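You operate a simulated robot arm through the tools that you are given. There is no shell and no other tool.

You run a simulated robot arm. Do the job below in one go: nothing can be reset, and whatever is moved stays where it is left.

TASK
Get the desk ready: tray out of the locked middle drawer, drawer shut, round lamp and gauge on.
Fine: put the tray on the desk; leave the drawer unlocked. Where these are worked on the way, their far stop is far enough and under half their travel is too little: middle drawer.

It is judged by the outcome, as a careful person would: the job done as asked, and still so three seconds after it is handed in. It fails if anything else is knocked over, pushed out of place, dropped, spilled or broken.

THE ROBOT
A 7-joint arm with a three-finger gripper, fixed in place. Base frame: the origin is at the foot of the arm, x ahead of it, y to its left, z up. Units: m, degrees, N and s.
Its first joint turns from -166.0 to 166.0 degrees. Payload 2.69 kg.
The tool frame sits at the grasp point between the pads (the TCP): z along the fingers, y along the line on which they close. The tips reach 0.03 m beyond it. Largest opening 0.128 m; the body of the gripper starts 0.117 m behind the TCP.
Orientation is that of the tool frame in the base frame, as [roll, pitch, yaw] about the fixed x, y, z axes, in that order (R = Rz(yaw) Ry(pitch) Rx(roll)). With the fingers straight down and closing along the base's y, the tool's x points along the base's -x, its y along +y and its z along -z.

THE INTERFACE
- The arm moves only by the tool move_arm. Its arguments are lists of equal length, an entry for each row: "grip": the finger opening in mm, from 0 to 128; "xyz": the shift along the tool's x, y, z in units of 25 mm (1.0 is 25 mm), a list of three; "angular": the turn, a rotation vector about the tool's x, y, z in units of 8 degrees (1.0 is 8 degrees), a list of three. In form: {"grip": [grip, ...], "xyz": [[tx, ty, tz], ...], "angular": [[wx, wy, wz], ...]}. A call has 1 to 20 rows; each row shifts and turns the commanded pose from where the row before left it, along the tool's axes as they then stand. A call with a number of a shift or a turn outside -1 to 1 is refused whole. A row lasts 0.2 s, in which the tool goes at most 0.05 m and 8.6 degrees; a call with a longer step from one row to the next is refused whole, and so is a gripper value outside its range. Where a pose cannot be reached the arm comes as near as it can. A force on the tool above 60 N (or 10 N above the force at the start of the call, whichever is more), or a blocked arm, ends the call early, and 0.2 s more pass. The fingers move at their own pace and stop on an object; they squeeze with about 25 N. The grip force told is the motor's: it shows also when the fingers shut on nothing. Time passes only in rows, and 0.2 s behind the last, so rows that do not move let the fingers close. The reply holds the time, the measured pose of the TCP, the force on the tool along the base axes, the opening and the grip force, in the units named above and with some noise, with the torque about the TCP (base axes, N m) and any sound that the robot's microphone picked up.
- Cameras (640 x 400 px; columns grow to the right, rows downward): "scene" is fixed at [0.2346, -0.5066, 1.3021]; the picture's right is [0.81, -0.59, 0.00], its down [-0.30, -0.41, -0.86] and it looks along [0.50, 0.70, -0.51] (base axes); focal length 346 px, centre (320, 200). "wrist" rides on the gripper at [0.058, 0.054, -0.131] in the tool frame; the picture's right is [-0.68, 0.74, 0.00], its down [-0.62, -0.56, -0.55] and it looks along [-0.40, -0.37, 0.84] (tool axes); focal length 234 px, centre (320, 200). There is no depth. A picture from a camera that has moved, and an enlarged one, comes with that camera's place and axes in the base frame and with its lens. The place of the scene camera against the robot may be out by one fixed shift of up to 0.025 m in any direction.
- get_image(camera): a new picture of that camera. The clock stands still meanwhile.
- lift_body(by): slides the trunk up (or, below 0, down) by that many m; the arm rides with it, the base frame stays. It gives what a move gives, with no picture.
- close_up(camera, box): a new picture of the part [left, top, right, bottom] of that camera's present view, enlarged. The clock stands still meanwhile.
- hand_in(): hands the job in; it is judged then, once.

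Places have to be worked out from the pictures, the camera data and where the tool is seen. Open the gripper and draw the arm clear of the work before you hand the job in, unless the task says otherwise.

The tools are called as a command line: name --argument value ..., lists and objects as JSON in quotes. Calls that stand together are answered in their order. move_arm: Moves the arm, as the interface text tells. Its arguments: {"type":"object","properties":{"grip":{"type":"array","items":{"type":"number"}},"xyz":{"type":"array","items":{"type":"array","items":{"type":"number"}}},"angular":{"type":"array","items":{"type":"array","items":{"type":"number"}}}},"required":["grip","xyz","angular"]} The other tools are called the same way: lift_body (by) slides the trunk up or down; get_image (camera) takes a picture; close_up (camera, box) takes an enlarged picture of a part of a camera's view; hand_in () hands the job in.

At the start:

```text
t: 0.0
eef_pos: [0.6971, -0.0447, 1.1407]
ee_rot: [-179.9, 0.1, -180.0]
ft_force: [-0.2, 0.6, 0.1]
torque: [-0.01, -0.03, 0.0]
finger_gap: 0.1281
finger_force: 0.1
trunk travel left (down, up): [-0.2, 0.15]
```

scene: 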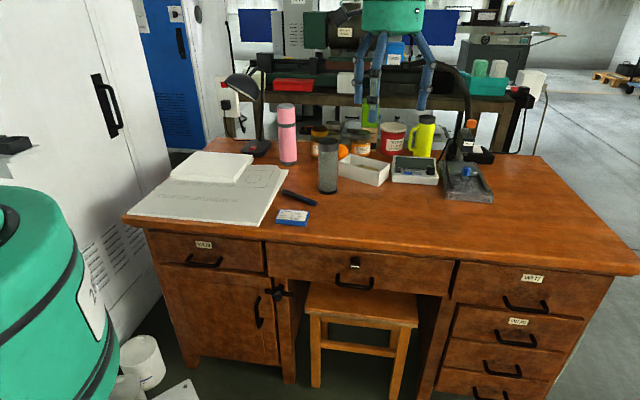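
wrist: 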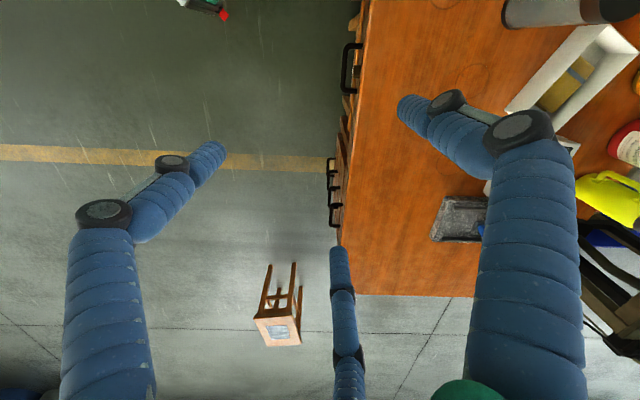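

I start by looking at the desk in detail: the drawer, lock, lamps and items on top.

close_up --camera "scene" --box '[220, 60, 380, 160]'

close_up --camera "scene" --box '[360, 100, 520, 200]'

close_up --camera "scene" --box '[240, 230, 400, 330]'

close_up --camera "scene" --box '[260, 100, 420, 200]'

close_up --camera "scene" --box '[120, 140, 320, 265]'

```text
4.00 times, centred on (300, 110) of scene
camera zoom: at [0.2346, -0.5066, 1.3021], right [0.81, -0.59, 0.0], down [-0.3, -0.41, -0.86], along [0.5, 0.7, -0.51], focal length 1384 px, centre (400, 560)
```

zoom: 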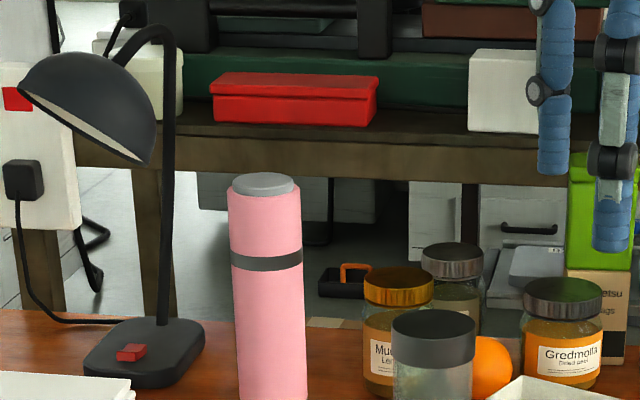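

```text
4.00 times, centred on (440, 150) of scene
camera zoom: at [0.2346, -0.5066, 1.3021], right [0.81, -0.59, 0.0], down [-0.3, -0.41, -0.86], along [0.5, 0.7, -0.51], focal length 1384 px, centre (-160, 400)
```

zoom: 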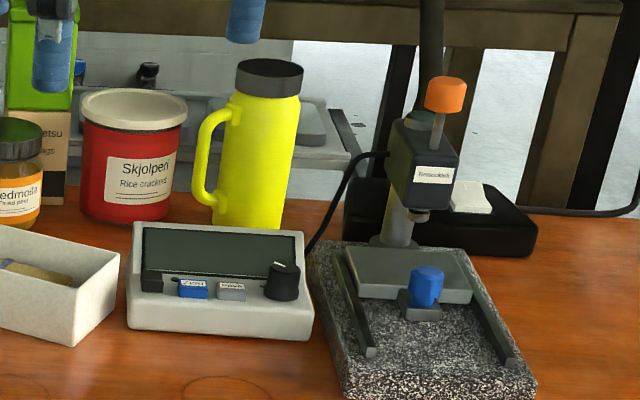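

```text
4.00 times, centred on (320, 280) of scene
camera zoom: at [0.2346, -0.5066, 1.3021], right [0.81, -0.59, 0.0], down [-0.3, -0.41, -0.86], along [0.5, 0.7, -0.51], focal length 1384 px, centre (320, -120)
```

zoom: 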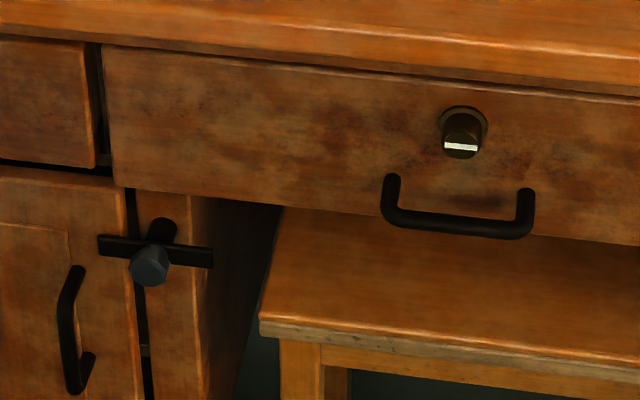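

```text
4.00 times, centred on (340, 150) of scene
camera zoom: at [0.2346, -0.5066, 1.3021], right [0.81, -0.59, 0.0], down [-0.3, -0.41, -0.86], along [0.5, 0.7, -0.51], focal length 1384 px, centre (240, 400)
```

zoom: 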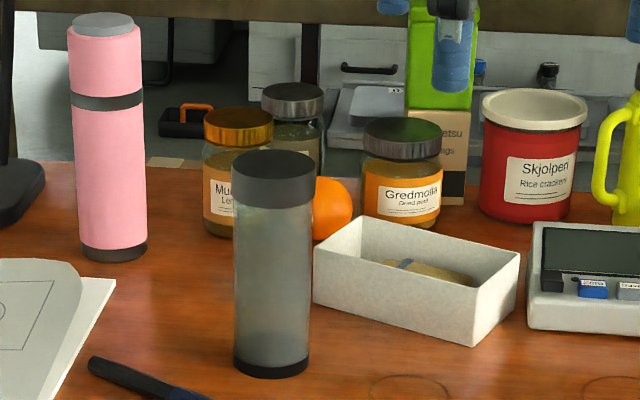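

```text
3.20 times, centred on (220, 202) of scene
camera zoom: at [0.2346, -0.5066, 1.3021], right [0.81, -0.59, 0.0], down [-0.3, -0.41, -0.86], along [0.5, 0.7, -0.51], focal length 1107 px, centre (640, 192)
```

zoom: 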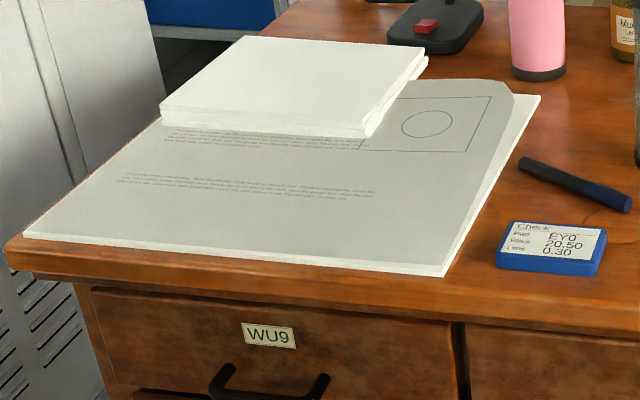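

I look closer at the lock, the instrument box, the white box's content and what might be a second lamp on the right.

close_up --camera "scene" --box '[385, 145, 449, 185]'

close_up --camera "scene" --box '[420, 0, 580, 100]'

close_up --camera "scene" --box '[335, 250, 383, 280]'

close_up --camera "scene" --box '[440, 110, 504, 150]'

close_up --camera "scene" --box '[335, 150, 399, 190]'

close_up --camera "wrist" --box '[380, 0, 640, 162]'

close_up --camera "wrist" --box '[400, 150, 640, 300]'

```text
10.00 times, centred on (417, 165) of scene
camera zoom: at [0.2346, -0.5066, 1.3021], right [0.81, -0.59, 0.0], down [-0.3, -0.41, -0.86], along [0.5, 0.7, -0.51], focal length 3460 px, centre (-650, 550)
```

zoom: 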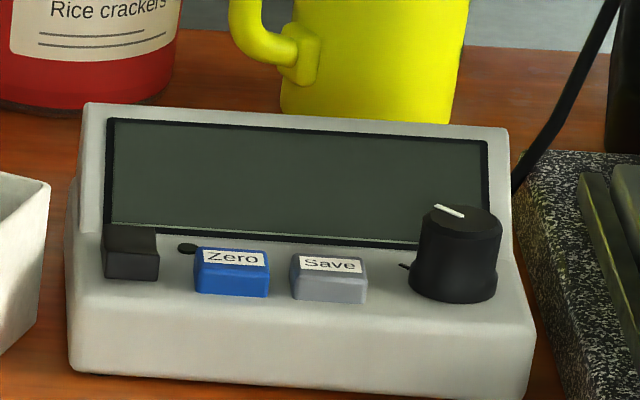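

```text
4.00 times, centred on (500, 50) of scene
camera zoom: at [0.2346, -0.5066, 1.3021], right [0.81, -0.59, 0.0], down [-0.3, -0.41, -0.86], along [0.5, 0.7, -0.51], focal length 1384 px, centre (-400, 800)
```

zoom: 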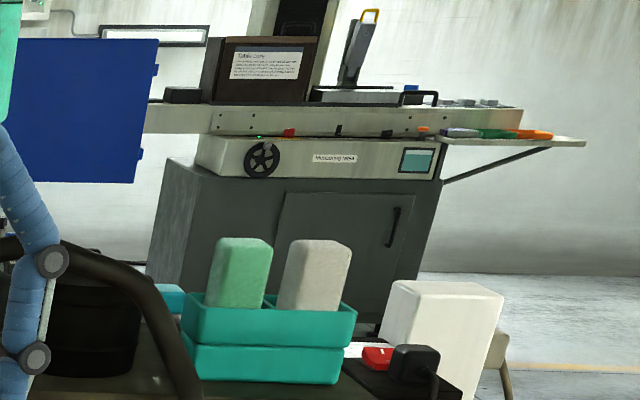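

```text
13.33 times, centred on (359, 265) of scene
camera zoom: at [0.2346, -0.5066, 1.3021], right [0.81, -0.59, 0.0], down [-0.3, -0.41, -0.86], along [0.5, 0.7, -0.51], focal length 4613 px, centre (-200, -667)
```

zoom: 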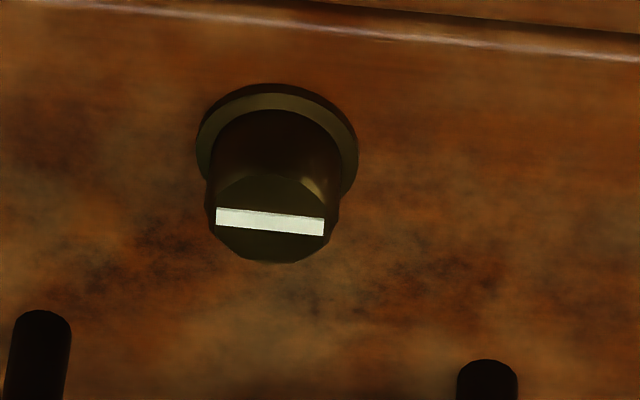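

```text
10.00 times, centred on (472, 130) of scene
camera zoom: at [0.2346, -0.5066, 1.3021], right [0.81, -0.59, 0.0], down [-0.3, -0.41, -0.86], along [0.5, 0.7, -0.51], focal length 3460 px, centre (-1200, 900)
```

zoom: 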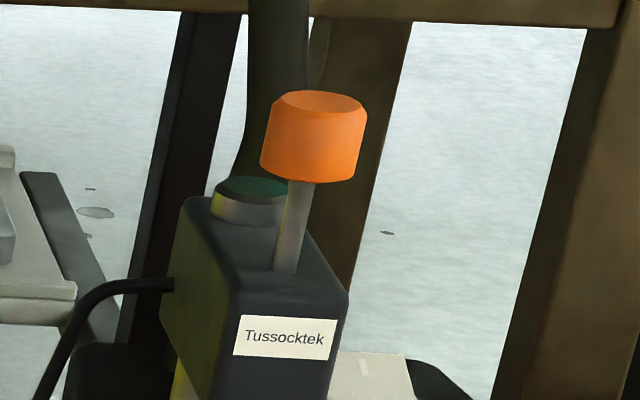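

```text
10.00 times, centred on (367, 170) of scene
camera zoom: at [0.2346, -0.5066, 1.3021], right [0.81, -0.59, 0.0], down [-0.3, -0.41, -0.86], along [0.5, 0.7, -0.51], focal length 3460 px, centre (-150, 500)
```

zoom: 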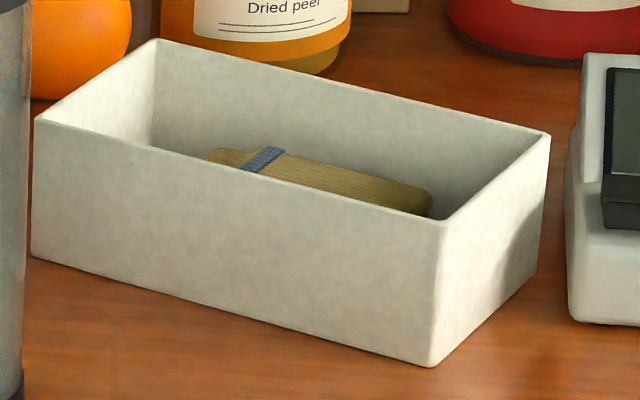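

```text
2.46 times, centred on (510, 81) of wrist
camera zoom: at [0.638, 0.0093, 1.2703], right [0.68, 0.74, 0.0], down [0.62, -0.56, 0.55], along [0.4, -0.37, -0.84], focal length 576 px, centre (-148, 493)
```

zoom: 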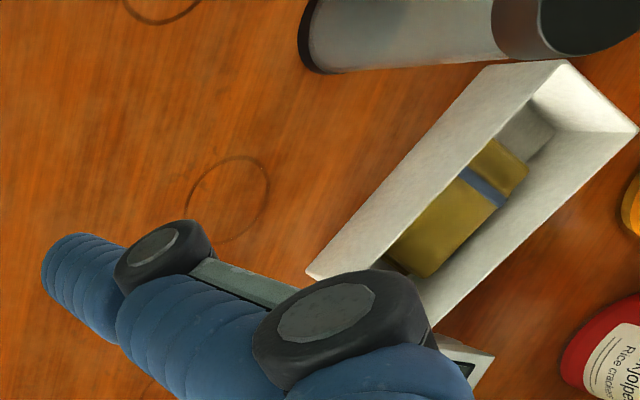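

```text
2.67 times, centred on (520, 225) of wrist
camera zoom: at [0.638, 0.0093, 1.2703], right [0.68, 0.74, 0.0], down [0.62, -0.56, 0.55], along [0.4, -0.37, -0.84], focal length 624 px, centre (-213, 133)
```

zoom: 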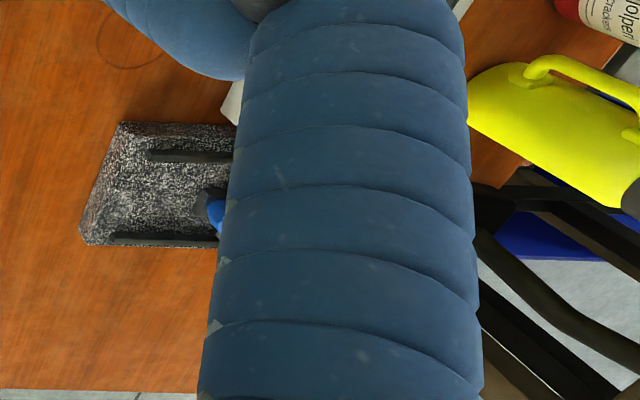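

The desk appears turned about 45° to the base, top at z≈0.75. I look at the hand itself and the region behind it before moving.

close_up --camera "scene" --box '[320, 0, 480, 100]'

move_arm --grip '[128, 128, 128, 128, 128, 128, 128, 128]' --xyz '[[1, 0, -1], [1, 0, -1], [1, 0, -1], [1, 0, 0], [1, 0, 0], [1, 0, 0], [1, 0, 0], [1, 0, 0]]' --angular '[[0, 0, 0], [0, 0, 0], [0, 0, 0], [0, 0, 0], [0, 0, 0], [0, 0, 0], [0, 0, 0], [0, 0, 0]]'

get_image --camera "scene"

get_image --camera "wrist"

```text
4.00 times, centred on (400, 50) of scene
camera zoom: at [0.2346, -0.5066, 1.3021], right [0.81, -0.59, 0.0], down [-0.3, -0.41, -0.86], along [0.5, 0.7, -0.51], focal length 1384 px, centre (0, 800)
```

zoom: 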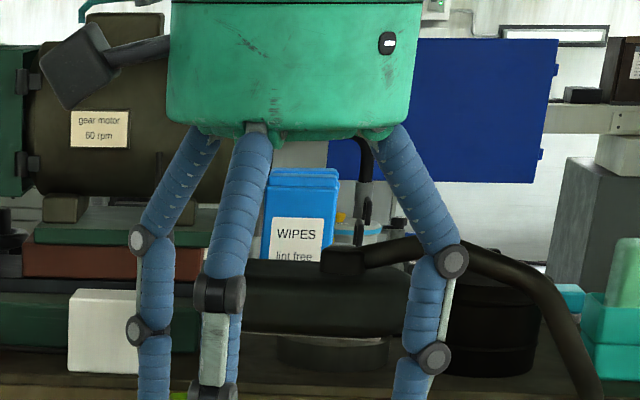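

```text
t: 1.8
eef_pos: [0.4967, -0.0447, 1.2149]
ee_rot: [-180.0, 0.1, 180.0]
ft_force: [0.0, 0.4, 1.0]
torque: [-0.02, -0.01, 0.01]
finger_gap: 0.1282
finger_force: 0.2
trunk travel left (down, up): [-0.2, 0.15]
```

```text
taken
```

scene: 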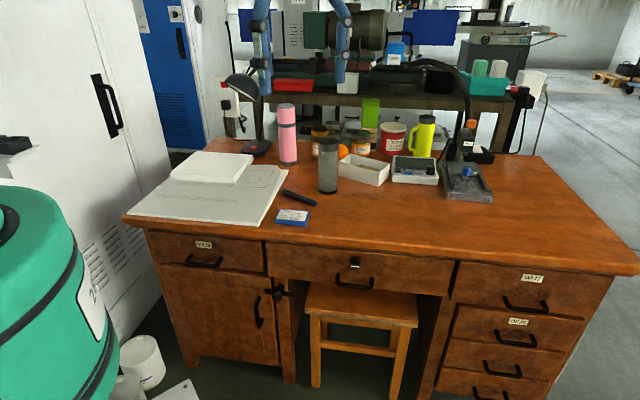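

```text
taken
camera wrist: at [0.4379, 0.0091, 1.3451], right [0.68, 0.74, 0.0], down [0.62, -0.56, 0.55], along [0.4, -0.37, -0.84], focal length 234 px, centre (320, 200)
```

wrist: 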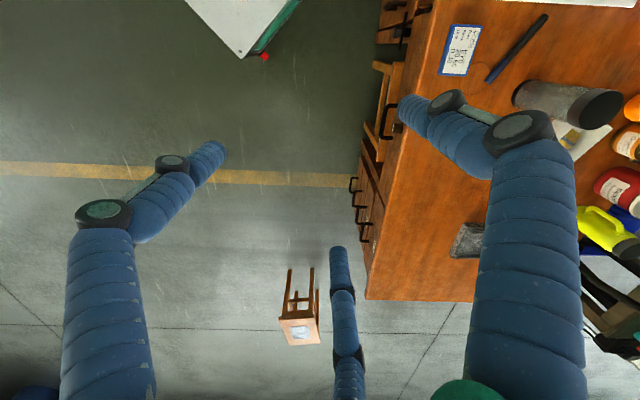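

close_up --camera "scene" --box '[370, 40, 530, 140]'

close_up --camera "scene" --box '[210, 60, 306, 120]'

```text
4.00 times, centred on (450, 90) of scene
camera zoom: at [0.2346, -0.5066, 1.3021], right [0.81, -0.59, 0.0], down [-0.3, -0.41, -0.86], along [0.5, 0.7, -0.51], focal length 1384 px, centre (-200, 640)
```

zoom: 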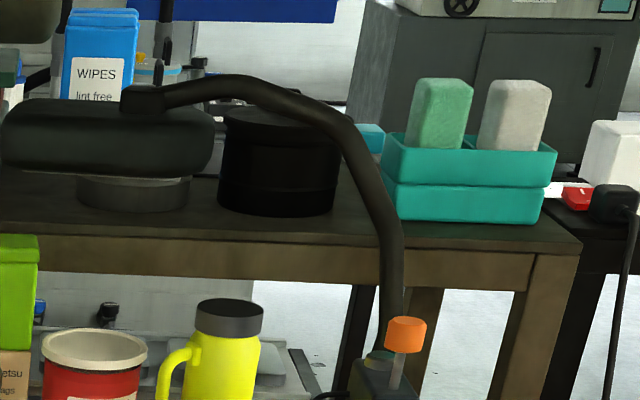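

```text
6.67 times, centred on (258, 90) of scene
camera zoom: at [0.2346, -0.5066, 1.3021], right [0.81, -0.59, 0.0], down [-0.3, -0.41, -0.86], along [0.5, 0.7, -0.51], focal length 2306 px, centre (733, 933)
```

zoom: 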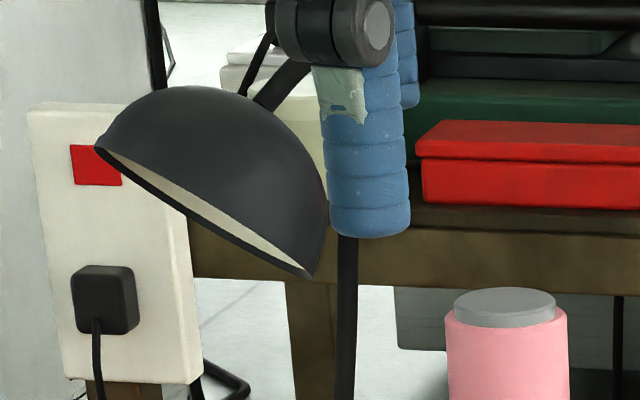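

The right lamp has a long head, so the dome lamp at left is the round one (red switch on its base). I check how the fingers look closed, using the wrist camera.

move_arm --grip '[0, 0, 0, 0]' --xyz '[[0, 0, 0], [0, 0, 0], [0, 0, 0], [0, 0, 0]]' --angular '[[0, 0, 0], [0, 0, 0], [0, 0, 0], [0, 0, 0]]'

get_image --camera "wrist"

get_image --camera "scene"

```text
t: 2.8
eef_pos: [0.4969, -0.0455, 1.2143]
ee_rot: [-180.0, 0.0, 180.0]
ft_force: [0.0, 0.1, 0.4]
torque: [-0.01, 0.0, 0.03]
finger_gap: 0.0024
finger_force: 25.3
trunk travel left (down, up): [-0.2, 0.15]
```

```text
taken
camera wrist: at [0.4382, 0.0091, 1.3451], right [0.68, 0.74, 0.0], down [0.62, -0.56, 0.55], along [0.4, -0.37, -0.84], focal length 234 px, centre (320, 200)
```

wrist: 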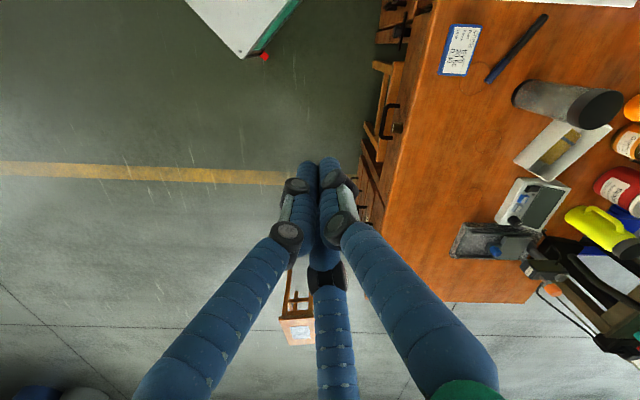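

```text
taken
```

scene: 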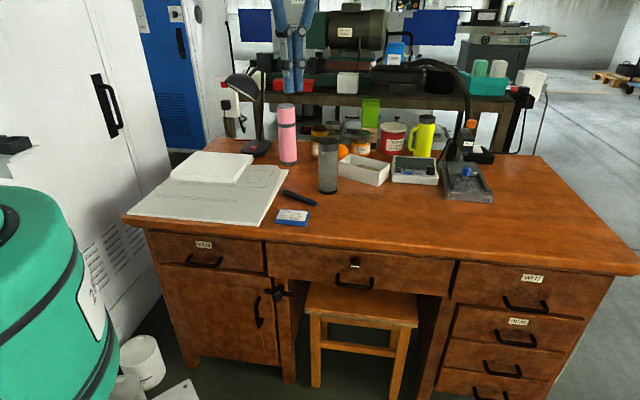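

The hand closes properly. I now yaw the tool to face the desk (desk's depth direction is at ≈43.7° azimuth) and pitch it level, well clear above the desk front.

move_arm --grip '[0, 0, 0, 0, 0, 0, 0, 0, 0, 0, 0, 0, 0, 0, 0, 0, 0, 0]' --xyz '[[0, 0, 0], [0, 0, 0], [0, 0, 0], [0, 0, 0], [0, 0, 0], [0, 0, 0], [0, 0, 0], [0, 0, 0], [0, 0, 0], [0, 0, 0], [0, 0, 0], [0, 0, 0], [0, 0, 0], [0, 0, 0], [0, 0, 0], [0, 0, 0], [0, 0, 0], [0, 0, 0]]' --angular '[[0, 0, -0.91], [0, 0, -0.91], [0, 0, -0.91], [0, 0, -0.91], [0, 0, -0.91], [0, 0, -0.91], [0, -0.9375, 0], [0, -0.9375, 0], [0, -0.9375, 0], [0, -0.9375, 0], [0, -0.9375, 0], [0, -0.9375, 0], [0, -0.9375, 0], [0, -0.9375, 0], [0, -0.9375, 0], [0, -0.9375, 0], [0, -0.9375, 0], [0, -0.9375, 0]]'

get_image --camera "scene"

get_image --camera "wrist"

```text
t: 6.6
eef_pos: [0.4969, -0.045, 1.2149]
ee_rot: [-26.1, 89.9, 17.6]
ft_force: [0.2, 0.8, -0.4]
torque: [-0.01, 0.04, -0.01]
finger_gap: 0.0021
finger_force: 25.3
trunk travel left (down, up): [-0.2, 0.15]
```

```text
taken
```

scene: 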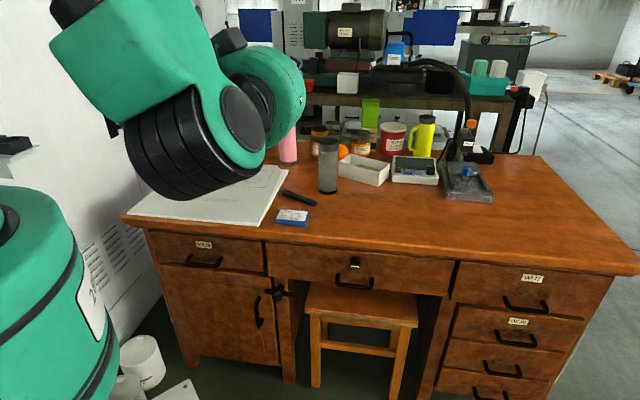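

```text
taken
camera wrist: at [0.3649, -0.0962, 1.156], right [-0.51, 0.53, 0.68], down [-0.01, -0.79, 0.62], along [0.86, 0.31, 0.41], focal length 234 px, centre (320, 200)
```

wrist: 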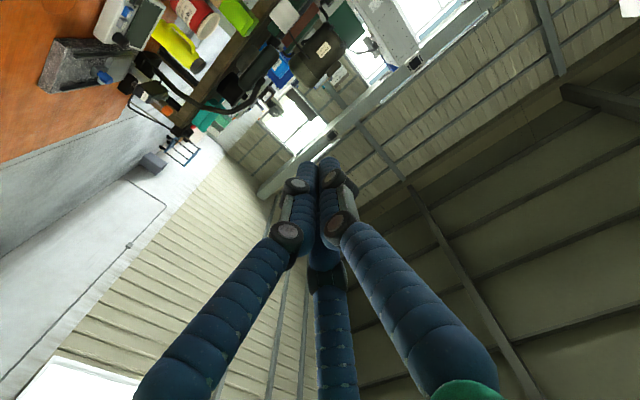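

Tool now points horizontally at 43.7°. I roll +90° about the tool axis so the fingers close vertically and the wrist camera sits above-left.

move_arm --grip '[0, 0, 0, 0, 0, 0, 0, 0, 0, 0, 0, 0]' --xyz '[[0, 0, 0], [0, 0, 0], [0, 0, 0], [0, 0, 0], [0, 0, 0], [0, 0, 0], [0, 0, 0], [0, 0, 0], [0, 0, 0], [0, 0, 0], [0, 0, 0], [0, 0, 0]]' --angular '[[0, 0, 0.9375], [0, 0, 0.9375], [0, 0, 0.9375], [0, 0, 0.9375], [0, 0, 0.9375], [0, 0, 0.9375], [0, 0, 0.9375], [0, 0, 0.9375], [0, 0, 0.9375], [0, 0, 0.9375], [0, 0, 0.9375], [0, 0, 0.9375]]'

get_image --camera "scene"

get_image --camera "wrist"

```text
t: 9.2
eef_pos: [0.4953, -0.0442, 1.215]
ee_rot: [90.1, 0.0, 133.7]
ft_force: [0.1, 0.0, 0.0]
torque: [0.01, -0.01, -0.01]
finger_gap: 0.0024
finger_force: 24.6
trunk travel left (down, up): [-0.2, 0.15]
```

```text
taken
```

scene: 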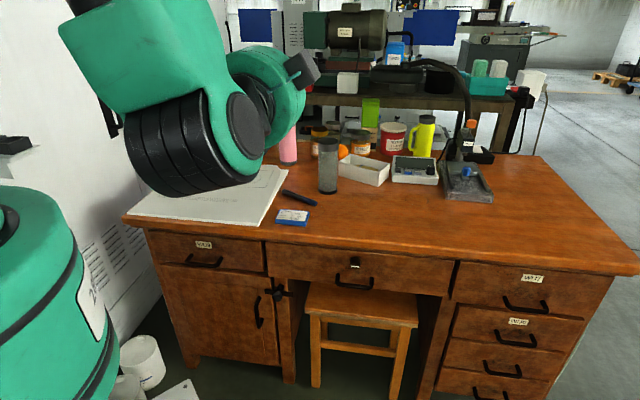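

```text
taken
camera wrist: at [0.3613, -0.0927, 1.2684], right [0.47, -0.49, 0.74], down [0.03, -0.82, -0.57], along [0.88, 0.29, -0.37], focal length 234 px, centre (320, 200)
```

wrist: 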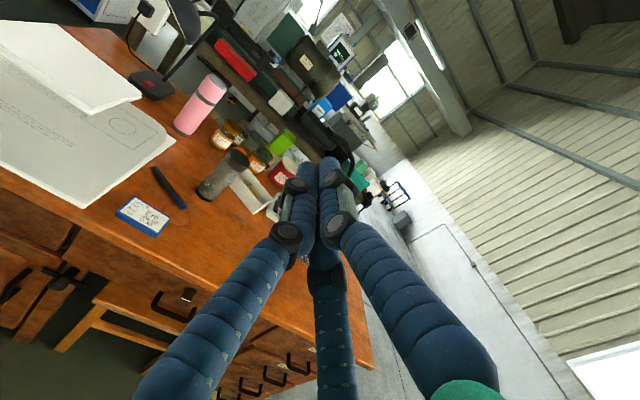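

The lock knob and handle show at lower left; I estimate the lock at about D≈0.54 along the desk normal, z≈0.68. I lower the tool in stages in front of it, watching the elbow.

move_arm --grip '[0, 0, 0, 0, 0, 0, 0, 0, 0, 0]' --xyz '[[-0.4, -1, 0], [-0.4, -1, 0], [-0.4, -1, 0], [-0.4, -1, 0], [-0.4, -1, 0], [-0.4, -1, 0], [-0.4, -1, 0], [-0.4, -1, 0], [-0.4, -1, 0], [-0.4, -1, 0]]' --angular '[[0, 0, 0], [0, 0, 0], [0, 0, 0], [0, 0, 0], [0, 0, 0], [0, 0, 0], [0, 0, 0], [0, 0, 0], [0, 0, 0], [0, 0, 0]]'

get_image --camera "scene"

get_image --camera "wrist"

```text
t: 11.4
eef_pos: [0.5646, -0.1159, 0.964]
ee_rot: [90.0, 0.0, 133.7]
ft_force: [-1.3, 0.4, 0.8]
torque: [-0.02, 0.02, 0.02]
finger_gap: 0.002
finger_force: 25.0
trunk travel left (down, up): [-0.2, 0.15]
```

```text
taken
```

scene: 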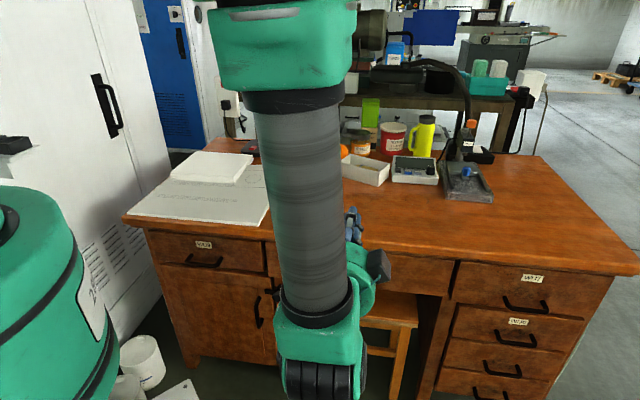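

```text
taken
camera wrist: at [0.4304, -0.1648, 1.0181], right [0.47, -0.49, 0.74], down [0.03, -0.82, -0.57], along [0.88, 0.29, -0.37], focal length 234 px, centre (320, 200)
```

wrist: 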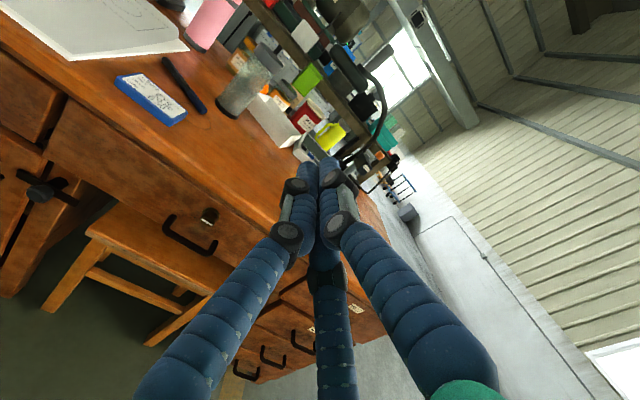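

Triangulating from two wrist views puts the lock knob tip at about (0.708, 0.035, 0.70). I lower the rest of the way to that height, still ~0.2 m in front.

move_arm --grip '[0, 0, 0, 0, 0, 0, 0, 0, 0, 0]' --xyz '[[0.04, -1, 0], [0.04, -1, 0], [0.04, -1, 0], [0.04, -1, 0], [0.04, -1, 0], [0.04, -1, 0], [0.04, -1, 0], [0.04, -1, 0], [0.04, -1, 0], [0.04, -1, 0]]' --angular '[[0, 0, 0], [0, 0, 0], [0, 0, 0], [0, 0, 0], [0, 0, 0], [0, 0, 0], [0, 0, 0], [0, 0, 0], [0, 0, 0], [0, 0, 0]]'

get_image --camera "scene"

get_image --camera "wrist"

```text
t: 13.6
eef_pos: [0.5579, -0.1107, 0.7154]
ee_rot: [90.1, 0.0, 133.6]
ft_force: [0.0, -0.6, -0.3]
torque: [-0.02, 0.02, 0.0]
finger_gap: 0.0023
finger_force: 25.0
trunk travel left (down, up): [-0.2, 0.15]
```

```text
taken
```

scene: 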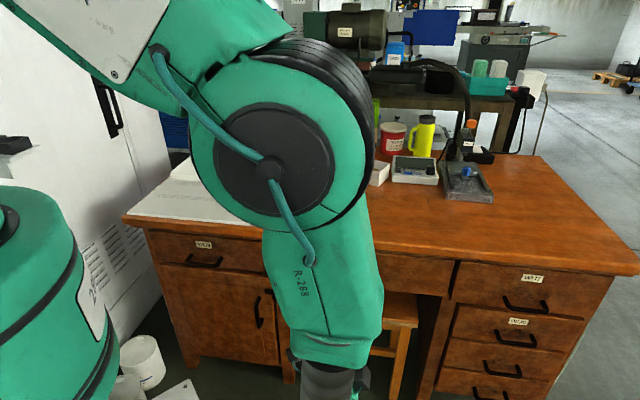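

```text
taken
camera wrist: at [0.4234, -0.1582, 0.768], right [0.47, -0.49, 0.74], down [0.03, -0.82, -0.57], along [0.88, 0.29, -0.37], focal length 234 px, centre (320, 200)
```

wrist: 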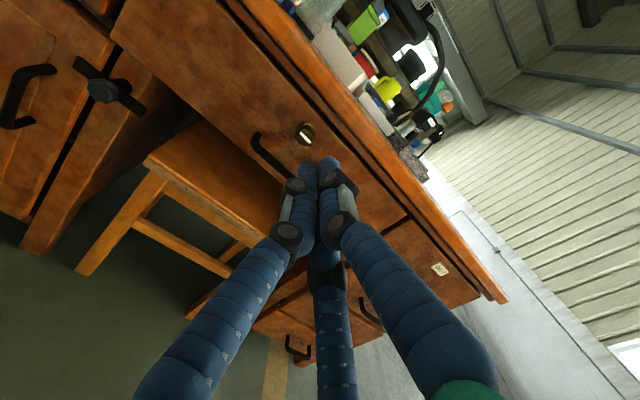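

close_up --camera "wrist" --box '[240, 100, 368, 180]'

```text
5.00 times, centred on (304, 140) of wrist
camera zoom: at [0.4234, -0.1582, 0.768], right [0.47, -0.49, 0.74], down [0.03, -0.82, -0.57], along [0.88, 0.29, -0.37], focal length 1171 px, centre (400, 500)
```

zoom: 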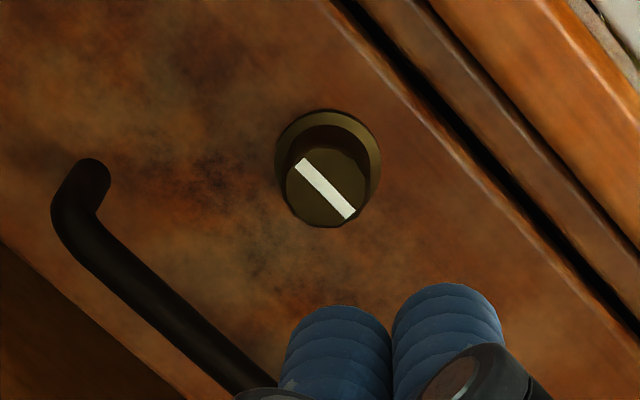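

The knob is a faceted thumb-turn with a white bar, horizontal now. I close in (fingers still shut) for a better fix on its place.

move_arm --grip '[60, 60, 60, 60]' --xyz '[[-0.12, -0.3, 0.75], [-0.12, -0.3, 0.75], [-0.12, -0.3, 0.75], [-0.12, -0.3, 0.75]]' --angular '[[0, 0, 0], [0, 0, 0], [0, 0, 0], [0, 0, 0]]'

get_image --camera "wrist"

close_up --camera "wrist" --box '[240, 100, 400, 200]'

```text
t: 14.6
eef_pos: [0.6228, -0.0658, 0.6856]
ee_rot: [90.1, 0.1, 133.8]
ft_force: [-0.5, -0.6, -0.6]
torque: [0.0, 0.02, 0.01]
finger_gap: 0.0602
finger_force: 0.1
trunk travel left (down, up): [-0.2, 0.15]
```

```text
taken
camera wrist: at [0.487, -0.1144, 0.7379], right [0.47, -0.49, 0.74], down [0.03, -0.82, -0.57], along [0.88, 0.29, -0.37], focal length 234 px, centre (320, 200)
```

wrist: 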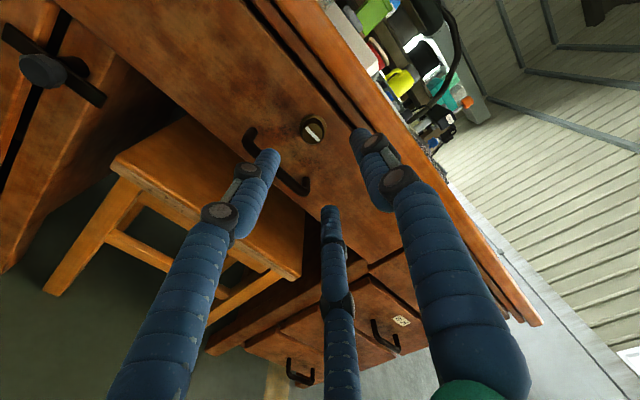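

```text
4.00 times, centred on (320, 150) of wrist
camera zoom: at [0.487, -0.1144, 0.7379], right [0.47, -0.49, 0.74], down [0.03, -0.82, -0.57], along [0.88, 0.29, -0.37], focal length 937 px, centre (320, 400)
```

zoom: 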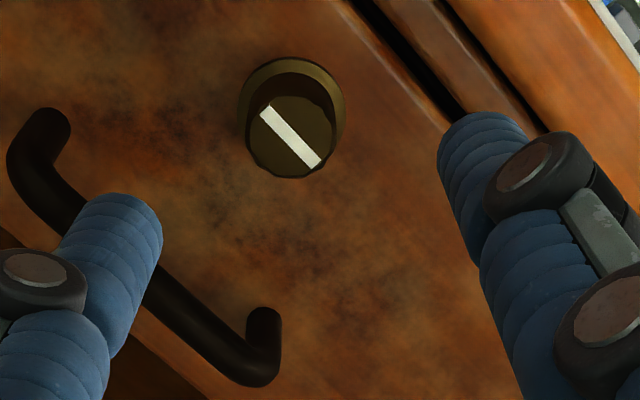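

The knob face is close to the tool axis: about w+3 mm, 15 mm lower, ~0.16 m ahead; round-ish, ~26 mm across. I align, roll −45° so the fingers straddle it diagonally (clear of the handle), and advance part way.

move_arm --grip '[60, 60, 60, 60, 60, 60, 60, 60, 60, 60, 60, 60]' --xyz '[[-0.14, -0.6, 0], [0, 0, 0], [0, 0, 0], [0, 0, 0], [0, 0, 0], [0, 0, 0], [0, 0, 0], [0, 0, 0.8], [0, 0, 0.8], [0, 0, 0.8], [0, 0, 0.8], [0, 0, 0.8]]' --angular '[[0, 0, 0], [0, 0, -0.9375], [0, 0, -0.9375], [0, 0, -0.9375], [0, 0, -0.9375], [0, 0, -0.9375], [0, 0, -0.9375], [0, 0, 0], [0, 0, 0], [0, 0, 0], [0, 0, 0], [0, 0, 0]]'

get_image --camera "wrist"

close_up --camera "wrist" --box '[240, 100, 400, 200]'

```text
t: 17.2
eef_pos: [0.6964, 0.0004, 0.6698]
ee_rot: [90.0, 44.9, 133.7]
ft_force: [-0.3, -0.7, 0.1]
torque: [0.03, -0.03, 0.01]
finger_gap: 0.0599
finger_force: 0.0
trunk travel left (down, up): [-0.2, 0.15]
```

```text
taken
camera wrist: at [0.5463, -0.0325, 0.6657], right [-0.03, 0.03, 1.0], down [0.18, -0.98, 0.04], along [0.98, 0.18, 0.02], focal length 234 px, centre (320, 200)
```

wrist: 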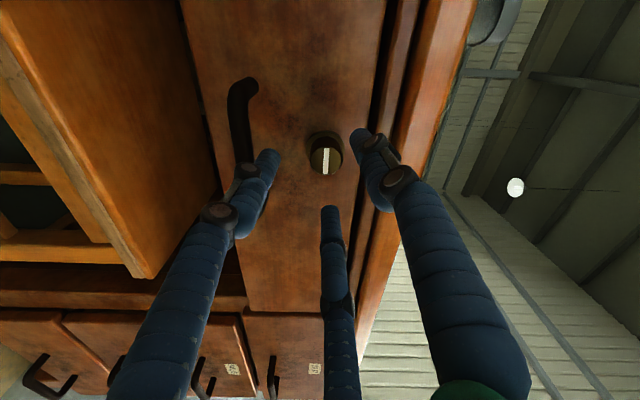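

```text
4.00 times, centred on (320, 150) of wrist
camera zoom: at [0.5463, -0.0325, 0.6657], right [-0.03, 0.03, 1.0], down [0.18, -0.98, 0.04], along [0.98, 0.18, 0.02], focal length 937 px, centre (320, 400)
```

zoom: 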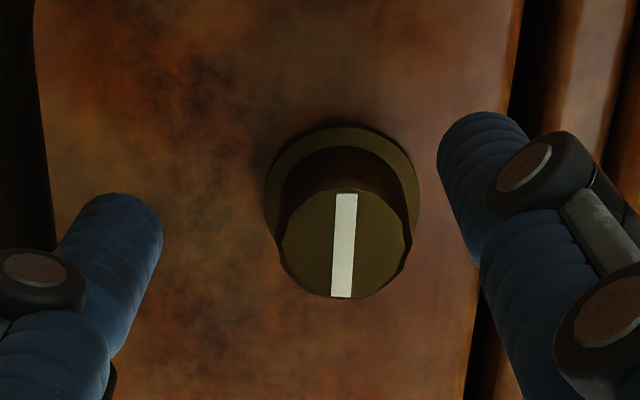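

The knob sits between the fingers, about 5 mm higher than the axis and ~0.05 m ahead. I correct, advance 33 mm and close on it.

move_arm --grip '[60, 60, 60, 60]' --xyz '[[-0.14, 0.14, 0], [0, 0, 0.5], [0, 0, 0.4], [0, 0, 0.4]]' --angular '[[0, 0, 0], [0, 0, 0], [0, 0, 0], [0, 0, 0]]'

close_up --camera "wrist" --box '[240, 100, 400, 200]'

```text
t: 18.2
eef_pos: [0.719, 0.0217, 0.6746]
ee_rot: [90.1, 45.0, 133.8]
ft_force: [-0.6, -0.8, -0.4]
torque: [-0.03, -0.02, -0.03]
finger_gap: 0.0601
finger_force: 0.1
trunk travel left (down, up): [-0.2, 0.15]
```

```text
4.00 times, centred on (320, 150) of wrist
camera zoom: at [0.5697, -0.0105, 0.6704], right [-0.03, 0.03, 1.0], down [0.18, -0.98, 0.04], along [0.98, 0.18, 0.02], focal length 937 px, centre (320, 400)
```

zoom: 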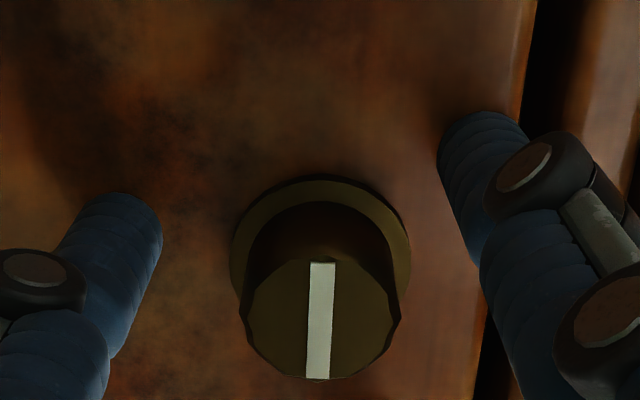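

Aligned: knob face is ~15 mm ahead of the TCP, so the tips overlap it by ~15 mm. I close and try a +16° turn to feel the direction.

move_arm --grip '[0, 0, 0, 0]' --xyz '[[0, 0, 0], [0, 0, 0], [0, 0, 0], [0, 0, 0]]' --angular '[[0, 0, 0], [0, 0, 0], [0, 0, 0], [0, 0, 0]]'

move_arm --grip '[0, 0]' --xyz '[[0, 0, 0], [0, 0, 0]]' --angular '[[0, 0, 0.9], [0, 0, 0.9]]'

get_image --camera "wrist"

```text
t: 19.2
eef_pos: [0.7146, 0.0242, 0.6732]
ee_rot: [90.0, 44.9, 133.8]
ft_force: [-51.5, -3.4, 17.4]
torque: [0.57, -0.53, 1.27]
finger_gap: 0.0271
finger_force: 44.9
trunk travel left (down, up): [-0.2, 0.15]
```

```text
t: 19.8
eef_pos: [0.7149, 0.0241, 0.6736]
ee_rot: [90.0, 32.7, 133.9]
ft_force: [-17.9, -8.1, 14.4]
torque: [0.5, -0.86, 0.57]
finger_gap: 0.0265
finger_force: 45.1
trunk travel left (down, up): [-0.2, 0.15]
stopped in row 2: the force on the tool passed its limit at 72 N (the readings are from after the stop); the commanded pose is now the measured one
```

```text
taken
camera wrist: at [0.5662, -0.0101, 0.6873], right [0.12, -0.12, 0.98], down [0.18, -0.97, -0.14], along [0.98, 0.19, -0.1], focal length 234 px, centre (320, 200)
```

wrist: 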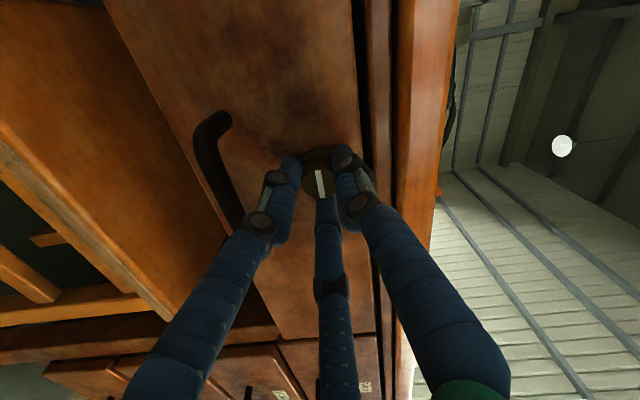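

close_up --camera "wrist" --box '[280, 140, 360, 210]'

```text
5.71 times, centred on (320, 175) of wrist
camera zoom: at [0.5662, -0.0101, 0.6873], right [0.12, -0.12, 0.98], down [0.18, -0.97, -0.14], along [0.98, 0.19, -0.1], focal length 1338 px, centre (320, 343)
```

zoom: 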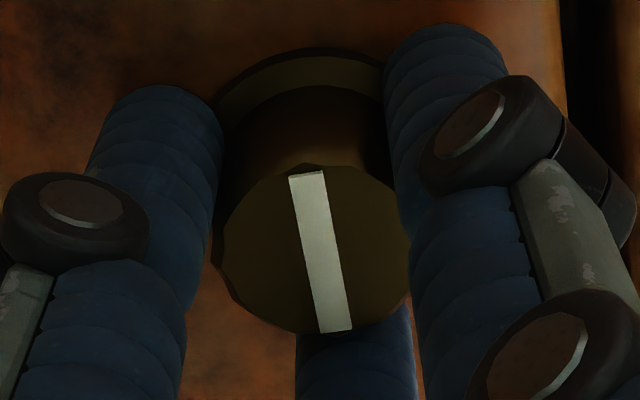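

The bar stayed horizontal: the fingers slipped around it, so clockwise is blocked (or stiff). I try the other direction.

move_arm --grip '[0, 0, 0, 0]' --xyz '[[0, 0, 0], [0, 0, 0], [0, 0, 0], [0, 0, 0]]' --angular '[[0, 0, -0.8], [0, 0, -0.8], [0, 0, -0.8], [0, 0, -0.8]]'

close_up --camera "wrist" --box '[280, 140, 360, 210]'

```text
t: 20.8
eef_pos: [0.7157, 0.0239, 0.6737]
ee_rot: [90.1, 58.3, 134.1]
ft_force: [-26.6, -7.7, 26.8]
torque: [0.9, -0.91, 0.83]
finger_gap: 0.0263
finger_force: 44.4
trunk travel left (down, up): [-0.2, 0.15]
```

```text
5.71 times, centred on (320, 175) of wrist
camera zoom: at [0.5674, -0.0113, 0.6521], right [-0.19, 0.2, 0.96], down [0.16, -0.96, 0.23], along [0.97, 0.2, 0.15], focal length 1338 px, centre (320, 343)
```

zoom: 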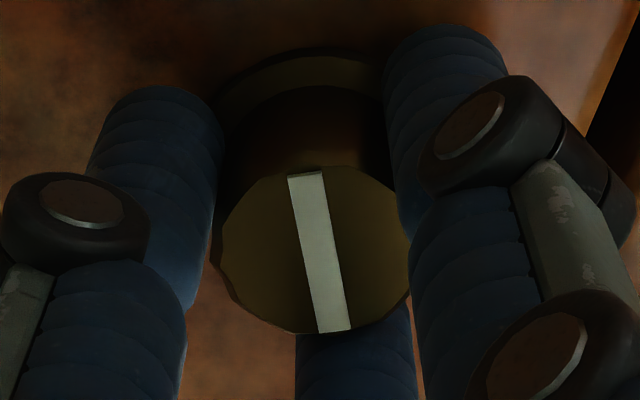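

The knob now turns with the fingers (counter-clockwise). I keep turning.

move_arm --grip '[0, 0, 0, 0, 0, 0, 0, 0]' --xyz '[[0, 0, 0], [0, 0, 0], [0, 0, 0], [0, 0, 0], [0, 0, 0], [0, 0, 0], [0, 0, 0], [0, 0, 0]]' --angular '[[0, 0, -0.8], [0, 0, -0.8], [0, 0, -0.8], [0, 0, -0.8], [0, 0, -0.8], [0, 0, -0.8], [0, 0, -0.8], [0, 0, -0.8]]'

close_up --camera "wrist" --box '[280, 140, 360, 210]'

```text
t: 22.3
eef_pos: [0.7152, 0.0245, 0.6734]
ee_rot: [-86.8, 82.7, -42.4]
ft_force: [-25.4, -9.4, 27.4]
torque: [1.05, -1.04, 1.41]
finger_gap: 0.0264
finger_force: 45.2
out of reach, approached as far as the arm can: row 7
trunk travel left (down, up): [-0.2, 0.15]
stopped in row 7: the force on the tool passed its limit at 86 N (the readings are from after the stop); the commanded pose is now the measured one
```

```text
5.71 times, centred on (320, 175) of wrist
camera zoom: at [0.5895, -0.034, 0.6076], right [-0.57, 0.58, 0.58], down [-0.06, -0.73, 0.68], along [0.82, 0.36, 0.45], focal length 1338 px, centre (320, 343)
```

zoom: 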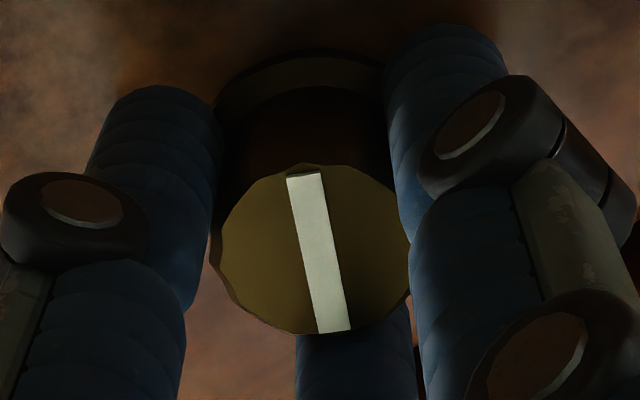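

The knob has turned about 65° before the wrist's limit stopped me. I release, turn the hand back, and re-grip to finish the quarter turn.

move_arm --grip '[60, 60, 60, 60, 60, 60, 60, 60, 60, 60, 60, 60]' --xyz '[[0, 0, 0], [0, 0, 0], [-0.12, 0.08, -0.16], [0, 0, 0], [0, 0, 0], [0, 0, 0], [0, 0, 0], [0, 0, 0], [0, 0, 0], [0, 0, 0], [0, 0, 0], [0, 0, 0]]' --angular '[[0, 0, 0], [0, 0, 0], [0, 0, 0], [0, 0, 0.95], [0, 0, 0.95], [0, 0, 0.95], [0, 0, 0.95], [0, 0, 0.95], [0, 0, 0.95], [0, 0, 0.95], [0, 0, 0.95], [0, 0, 0]]'

get_image --camera "wrist"

close_up --camera "wrist" --box '[240, 100, 400, 200]'

```text
t: 24.9
eef_pos: [0.7123, 0.0227, 0.6722]
ee_rot: [89.8, 36.3, 134.1]
ft_force: [0.1, 0.2, -0.4]
torque: [-0.03, -0.02, -0.01]
finger_gap: 0.0602
finger_force: 0.0
trunk travel left (down, up): [-0.2, 0.15]
```

```text
taken
camera wrist: at [0.5635, -0.0118, 0.6813], right [0.07, -0.08, 0.99], down [0.19, -0.98, -0.09], along [0.98, 0.19, -0.06], focal length 234 px, centre (320, 200)
```

wrist: 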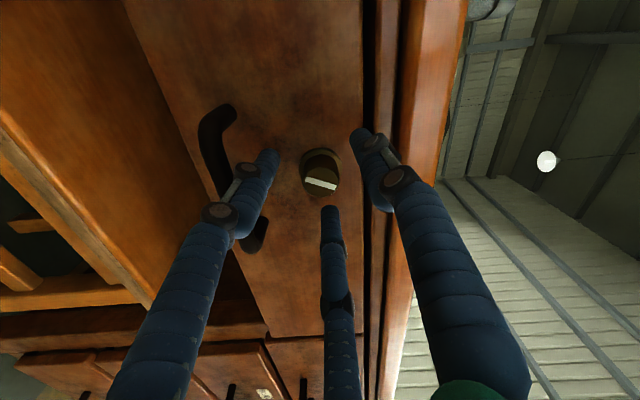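

```text
4.00 times, centred on (320, 150) of wrist
camera zoom: at [0.5635, -0.0118, 0.6813], right [0.07, -0.08, 0.99], down [0.19, -0.98, -0.09], along [0.98, 0.19, -0.06], focal length 937 px, centre (320, 400)
```

zoom: 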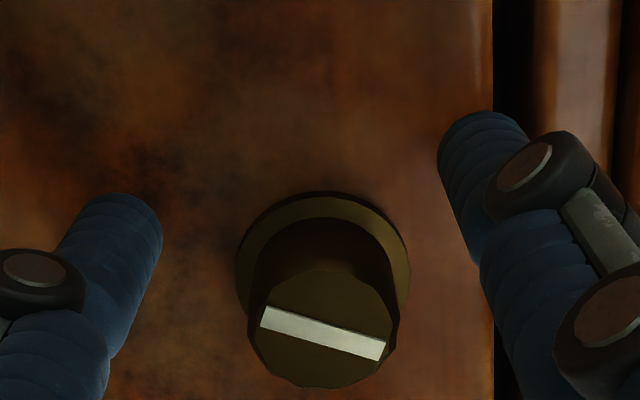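

The bar has turned ~68° and is now ~20° short of vertical. I re-grip with a small centering correction and turn on.

move_arm --grip '[60, 0, 0, 0, 0]' --xyz '[[-0.08, -0.06, 0.1], [0, 0, 0], [0, 0, 0], [0, 0, 0], [0, 0, 0]]' --angular '[[0, 0, 0], [0, 0, 0], [0, 0, 0], [0, 0, 0], [0, 0, 0]]'

move_arm --grip '[0, 0, 0, 0, 0]' --xyz '[[0, 0, 0], [0, 0, 0], [0, 0, 0], [0, 0, 0], [0, 0, 0]]' --angular '[[0, 0, -0.7], [0, 0, -0.7], [0, 0, -0.7], [0, 0, -0.7], [0, 0, -0.7]]'

close_up --camera "wrist" --box '[280, 140, 360, 210]'

```text
t: 26.1
eef_pos: [0.7142, 0.0226, 0.674]
ee_rot: [89.9, 36.5, 134.2]
ft_force: [-10.2, 15.2, 10.9]
torque: [0.26, -0.33, 0.96]
finger_gap: 0.0263
finger_force: 45.3
trunk travel left (down, up): [-0.2, 0.15]
```

```text
t: 27.3
eef_pos: [0.7143, 0.024, 0.6727]
ee_rot: [89.7, 64.5, 134.0]
ft_force: [-18.0, 17.3, 13.4]
torque: [0.52, -0.06, 0.74]
finger_gap: 0.0261
finger_force: 44.9
trunk travel left (down, up): [-0.2, 0.15]
```

```text
5.71 times, centred on (320, 175) of wrist
camera zoom: at [0.5695, -0.0147, 0.6436], right [-0.26, 0.27, 0.93], down [0.15, -0.94, 0.31], along [0.95, 0.22, 0.21], focal length 1338 px, centre (320, 343)
```

zoom: 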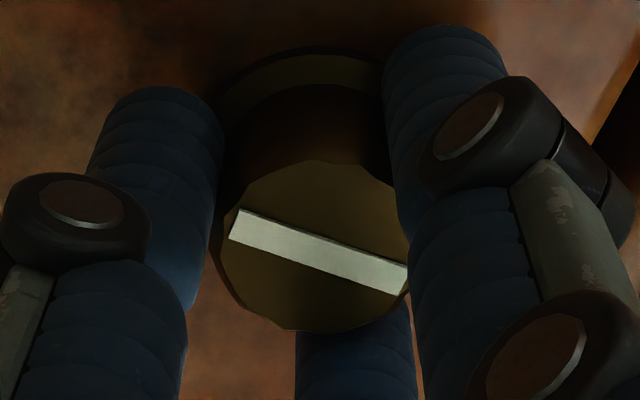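

The bar is now vertical and resistance rose: the lock is at its stop (unlocked). I release, back off, roll to vertical closing and drop toward the handle.

move_arm --grip '[60, 60, 60, 60, 60, 60, 60, 60, 60, 60, 60, 60, 60, 60, 60, 60, 60, 60]' --xyz '[[0, 0, 0], [0, 0, 0], [0, 0, -0.5], [0, 0, -1], [0, 0, -1], [0, 0, -1], [0, 0, 0], [0, 0, 0], [0, 0, 0], [0, 0, 0], [0, 0, 0], [0, 0, 0], [0, 0, 0], [0, 0, 0], [0, 0, 0], [0, -0.8, 0], [0, -0.8, 0], [0, -0.8, 0]]' --angular '[[0, 0, 0], [0, 0, 0], [0, 0, 0], [0, 0, 0], [0, 0, 0], [0, 0, 0], [0, 0, 0.895], [0, 0, 0.895], [0, 0, 0.895], [0, 0, 0.895], [0, 0, 0.895], [0, 0, 0.895], [0, 0, 0.895], [0, 0, 0.895], [0, 0, 0.895], [0, 0, 0], [0, 0, 0], [0, 0, 0]]'

get_image --camera "wrist"

close_up --camera "wrist" --box '[240, 80, 400, 180]'

```text
t: 31.1
eef_pos: [0.6529, -0.0392, 0.6133]
ee_rot: [90.0, -0.1, 134.1]
ft_force: [0.2, 0.0, -0.2]
torque: [0.0, 0.0, 0.01]
finger_gap: 0.0601
finger_force: 0.1
trunk travel left (down, up): [-0.2, 0.15]
```

```text
taken
camera wrist: at [0.5186, -0.0878, 0.6664], right [0.47, -0.49, 0.74], down [0.04, -0.82, -0.57], along [0.88, 0.29, -0.37], focal length 234 px, centre (320, 200)
```

wrist: 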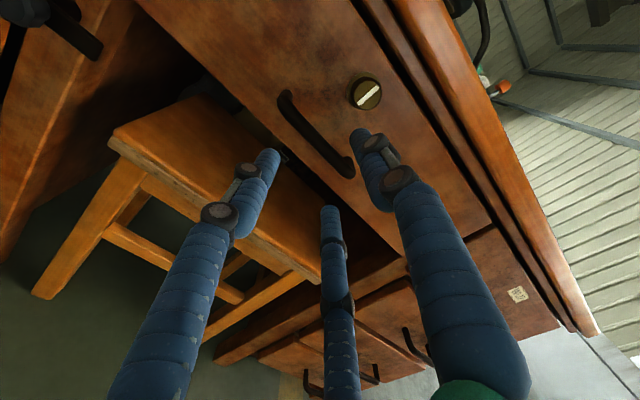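

```text
4.00 times, centred on (320, 130) of wrist
camera zoom: at [0.5186, -0.0878, 0.6664], right [0.47, -0.49, 0.74], down [0.04, -0.82, -0.57], along [0.88, 0.29, -0.37], focal length 937 px, centre (320, 480)
```

zoom: 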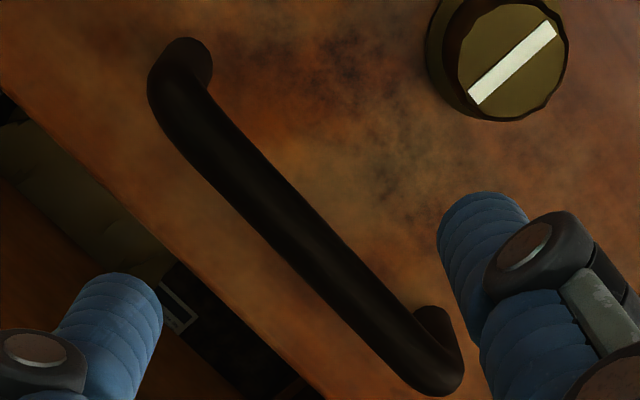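

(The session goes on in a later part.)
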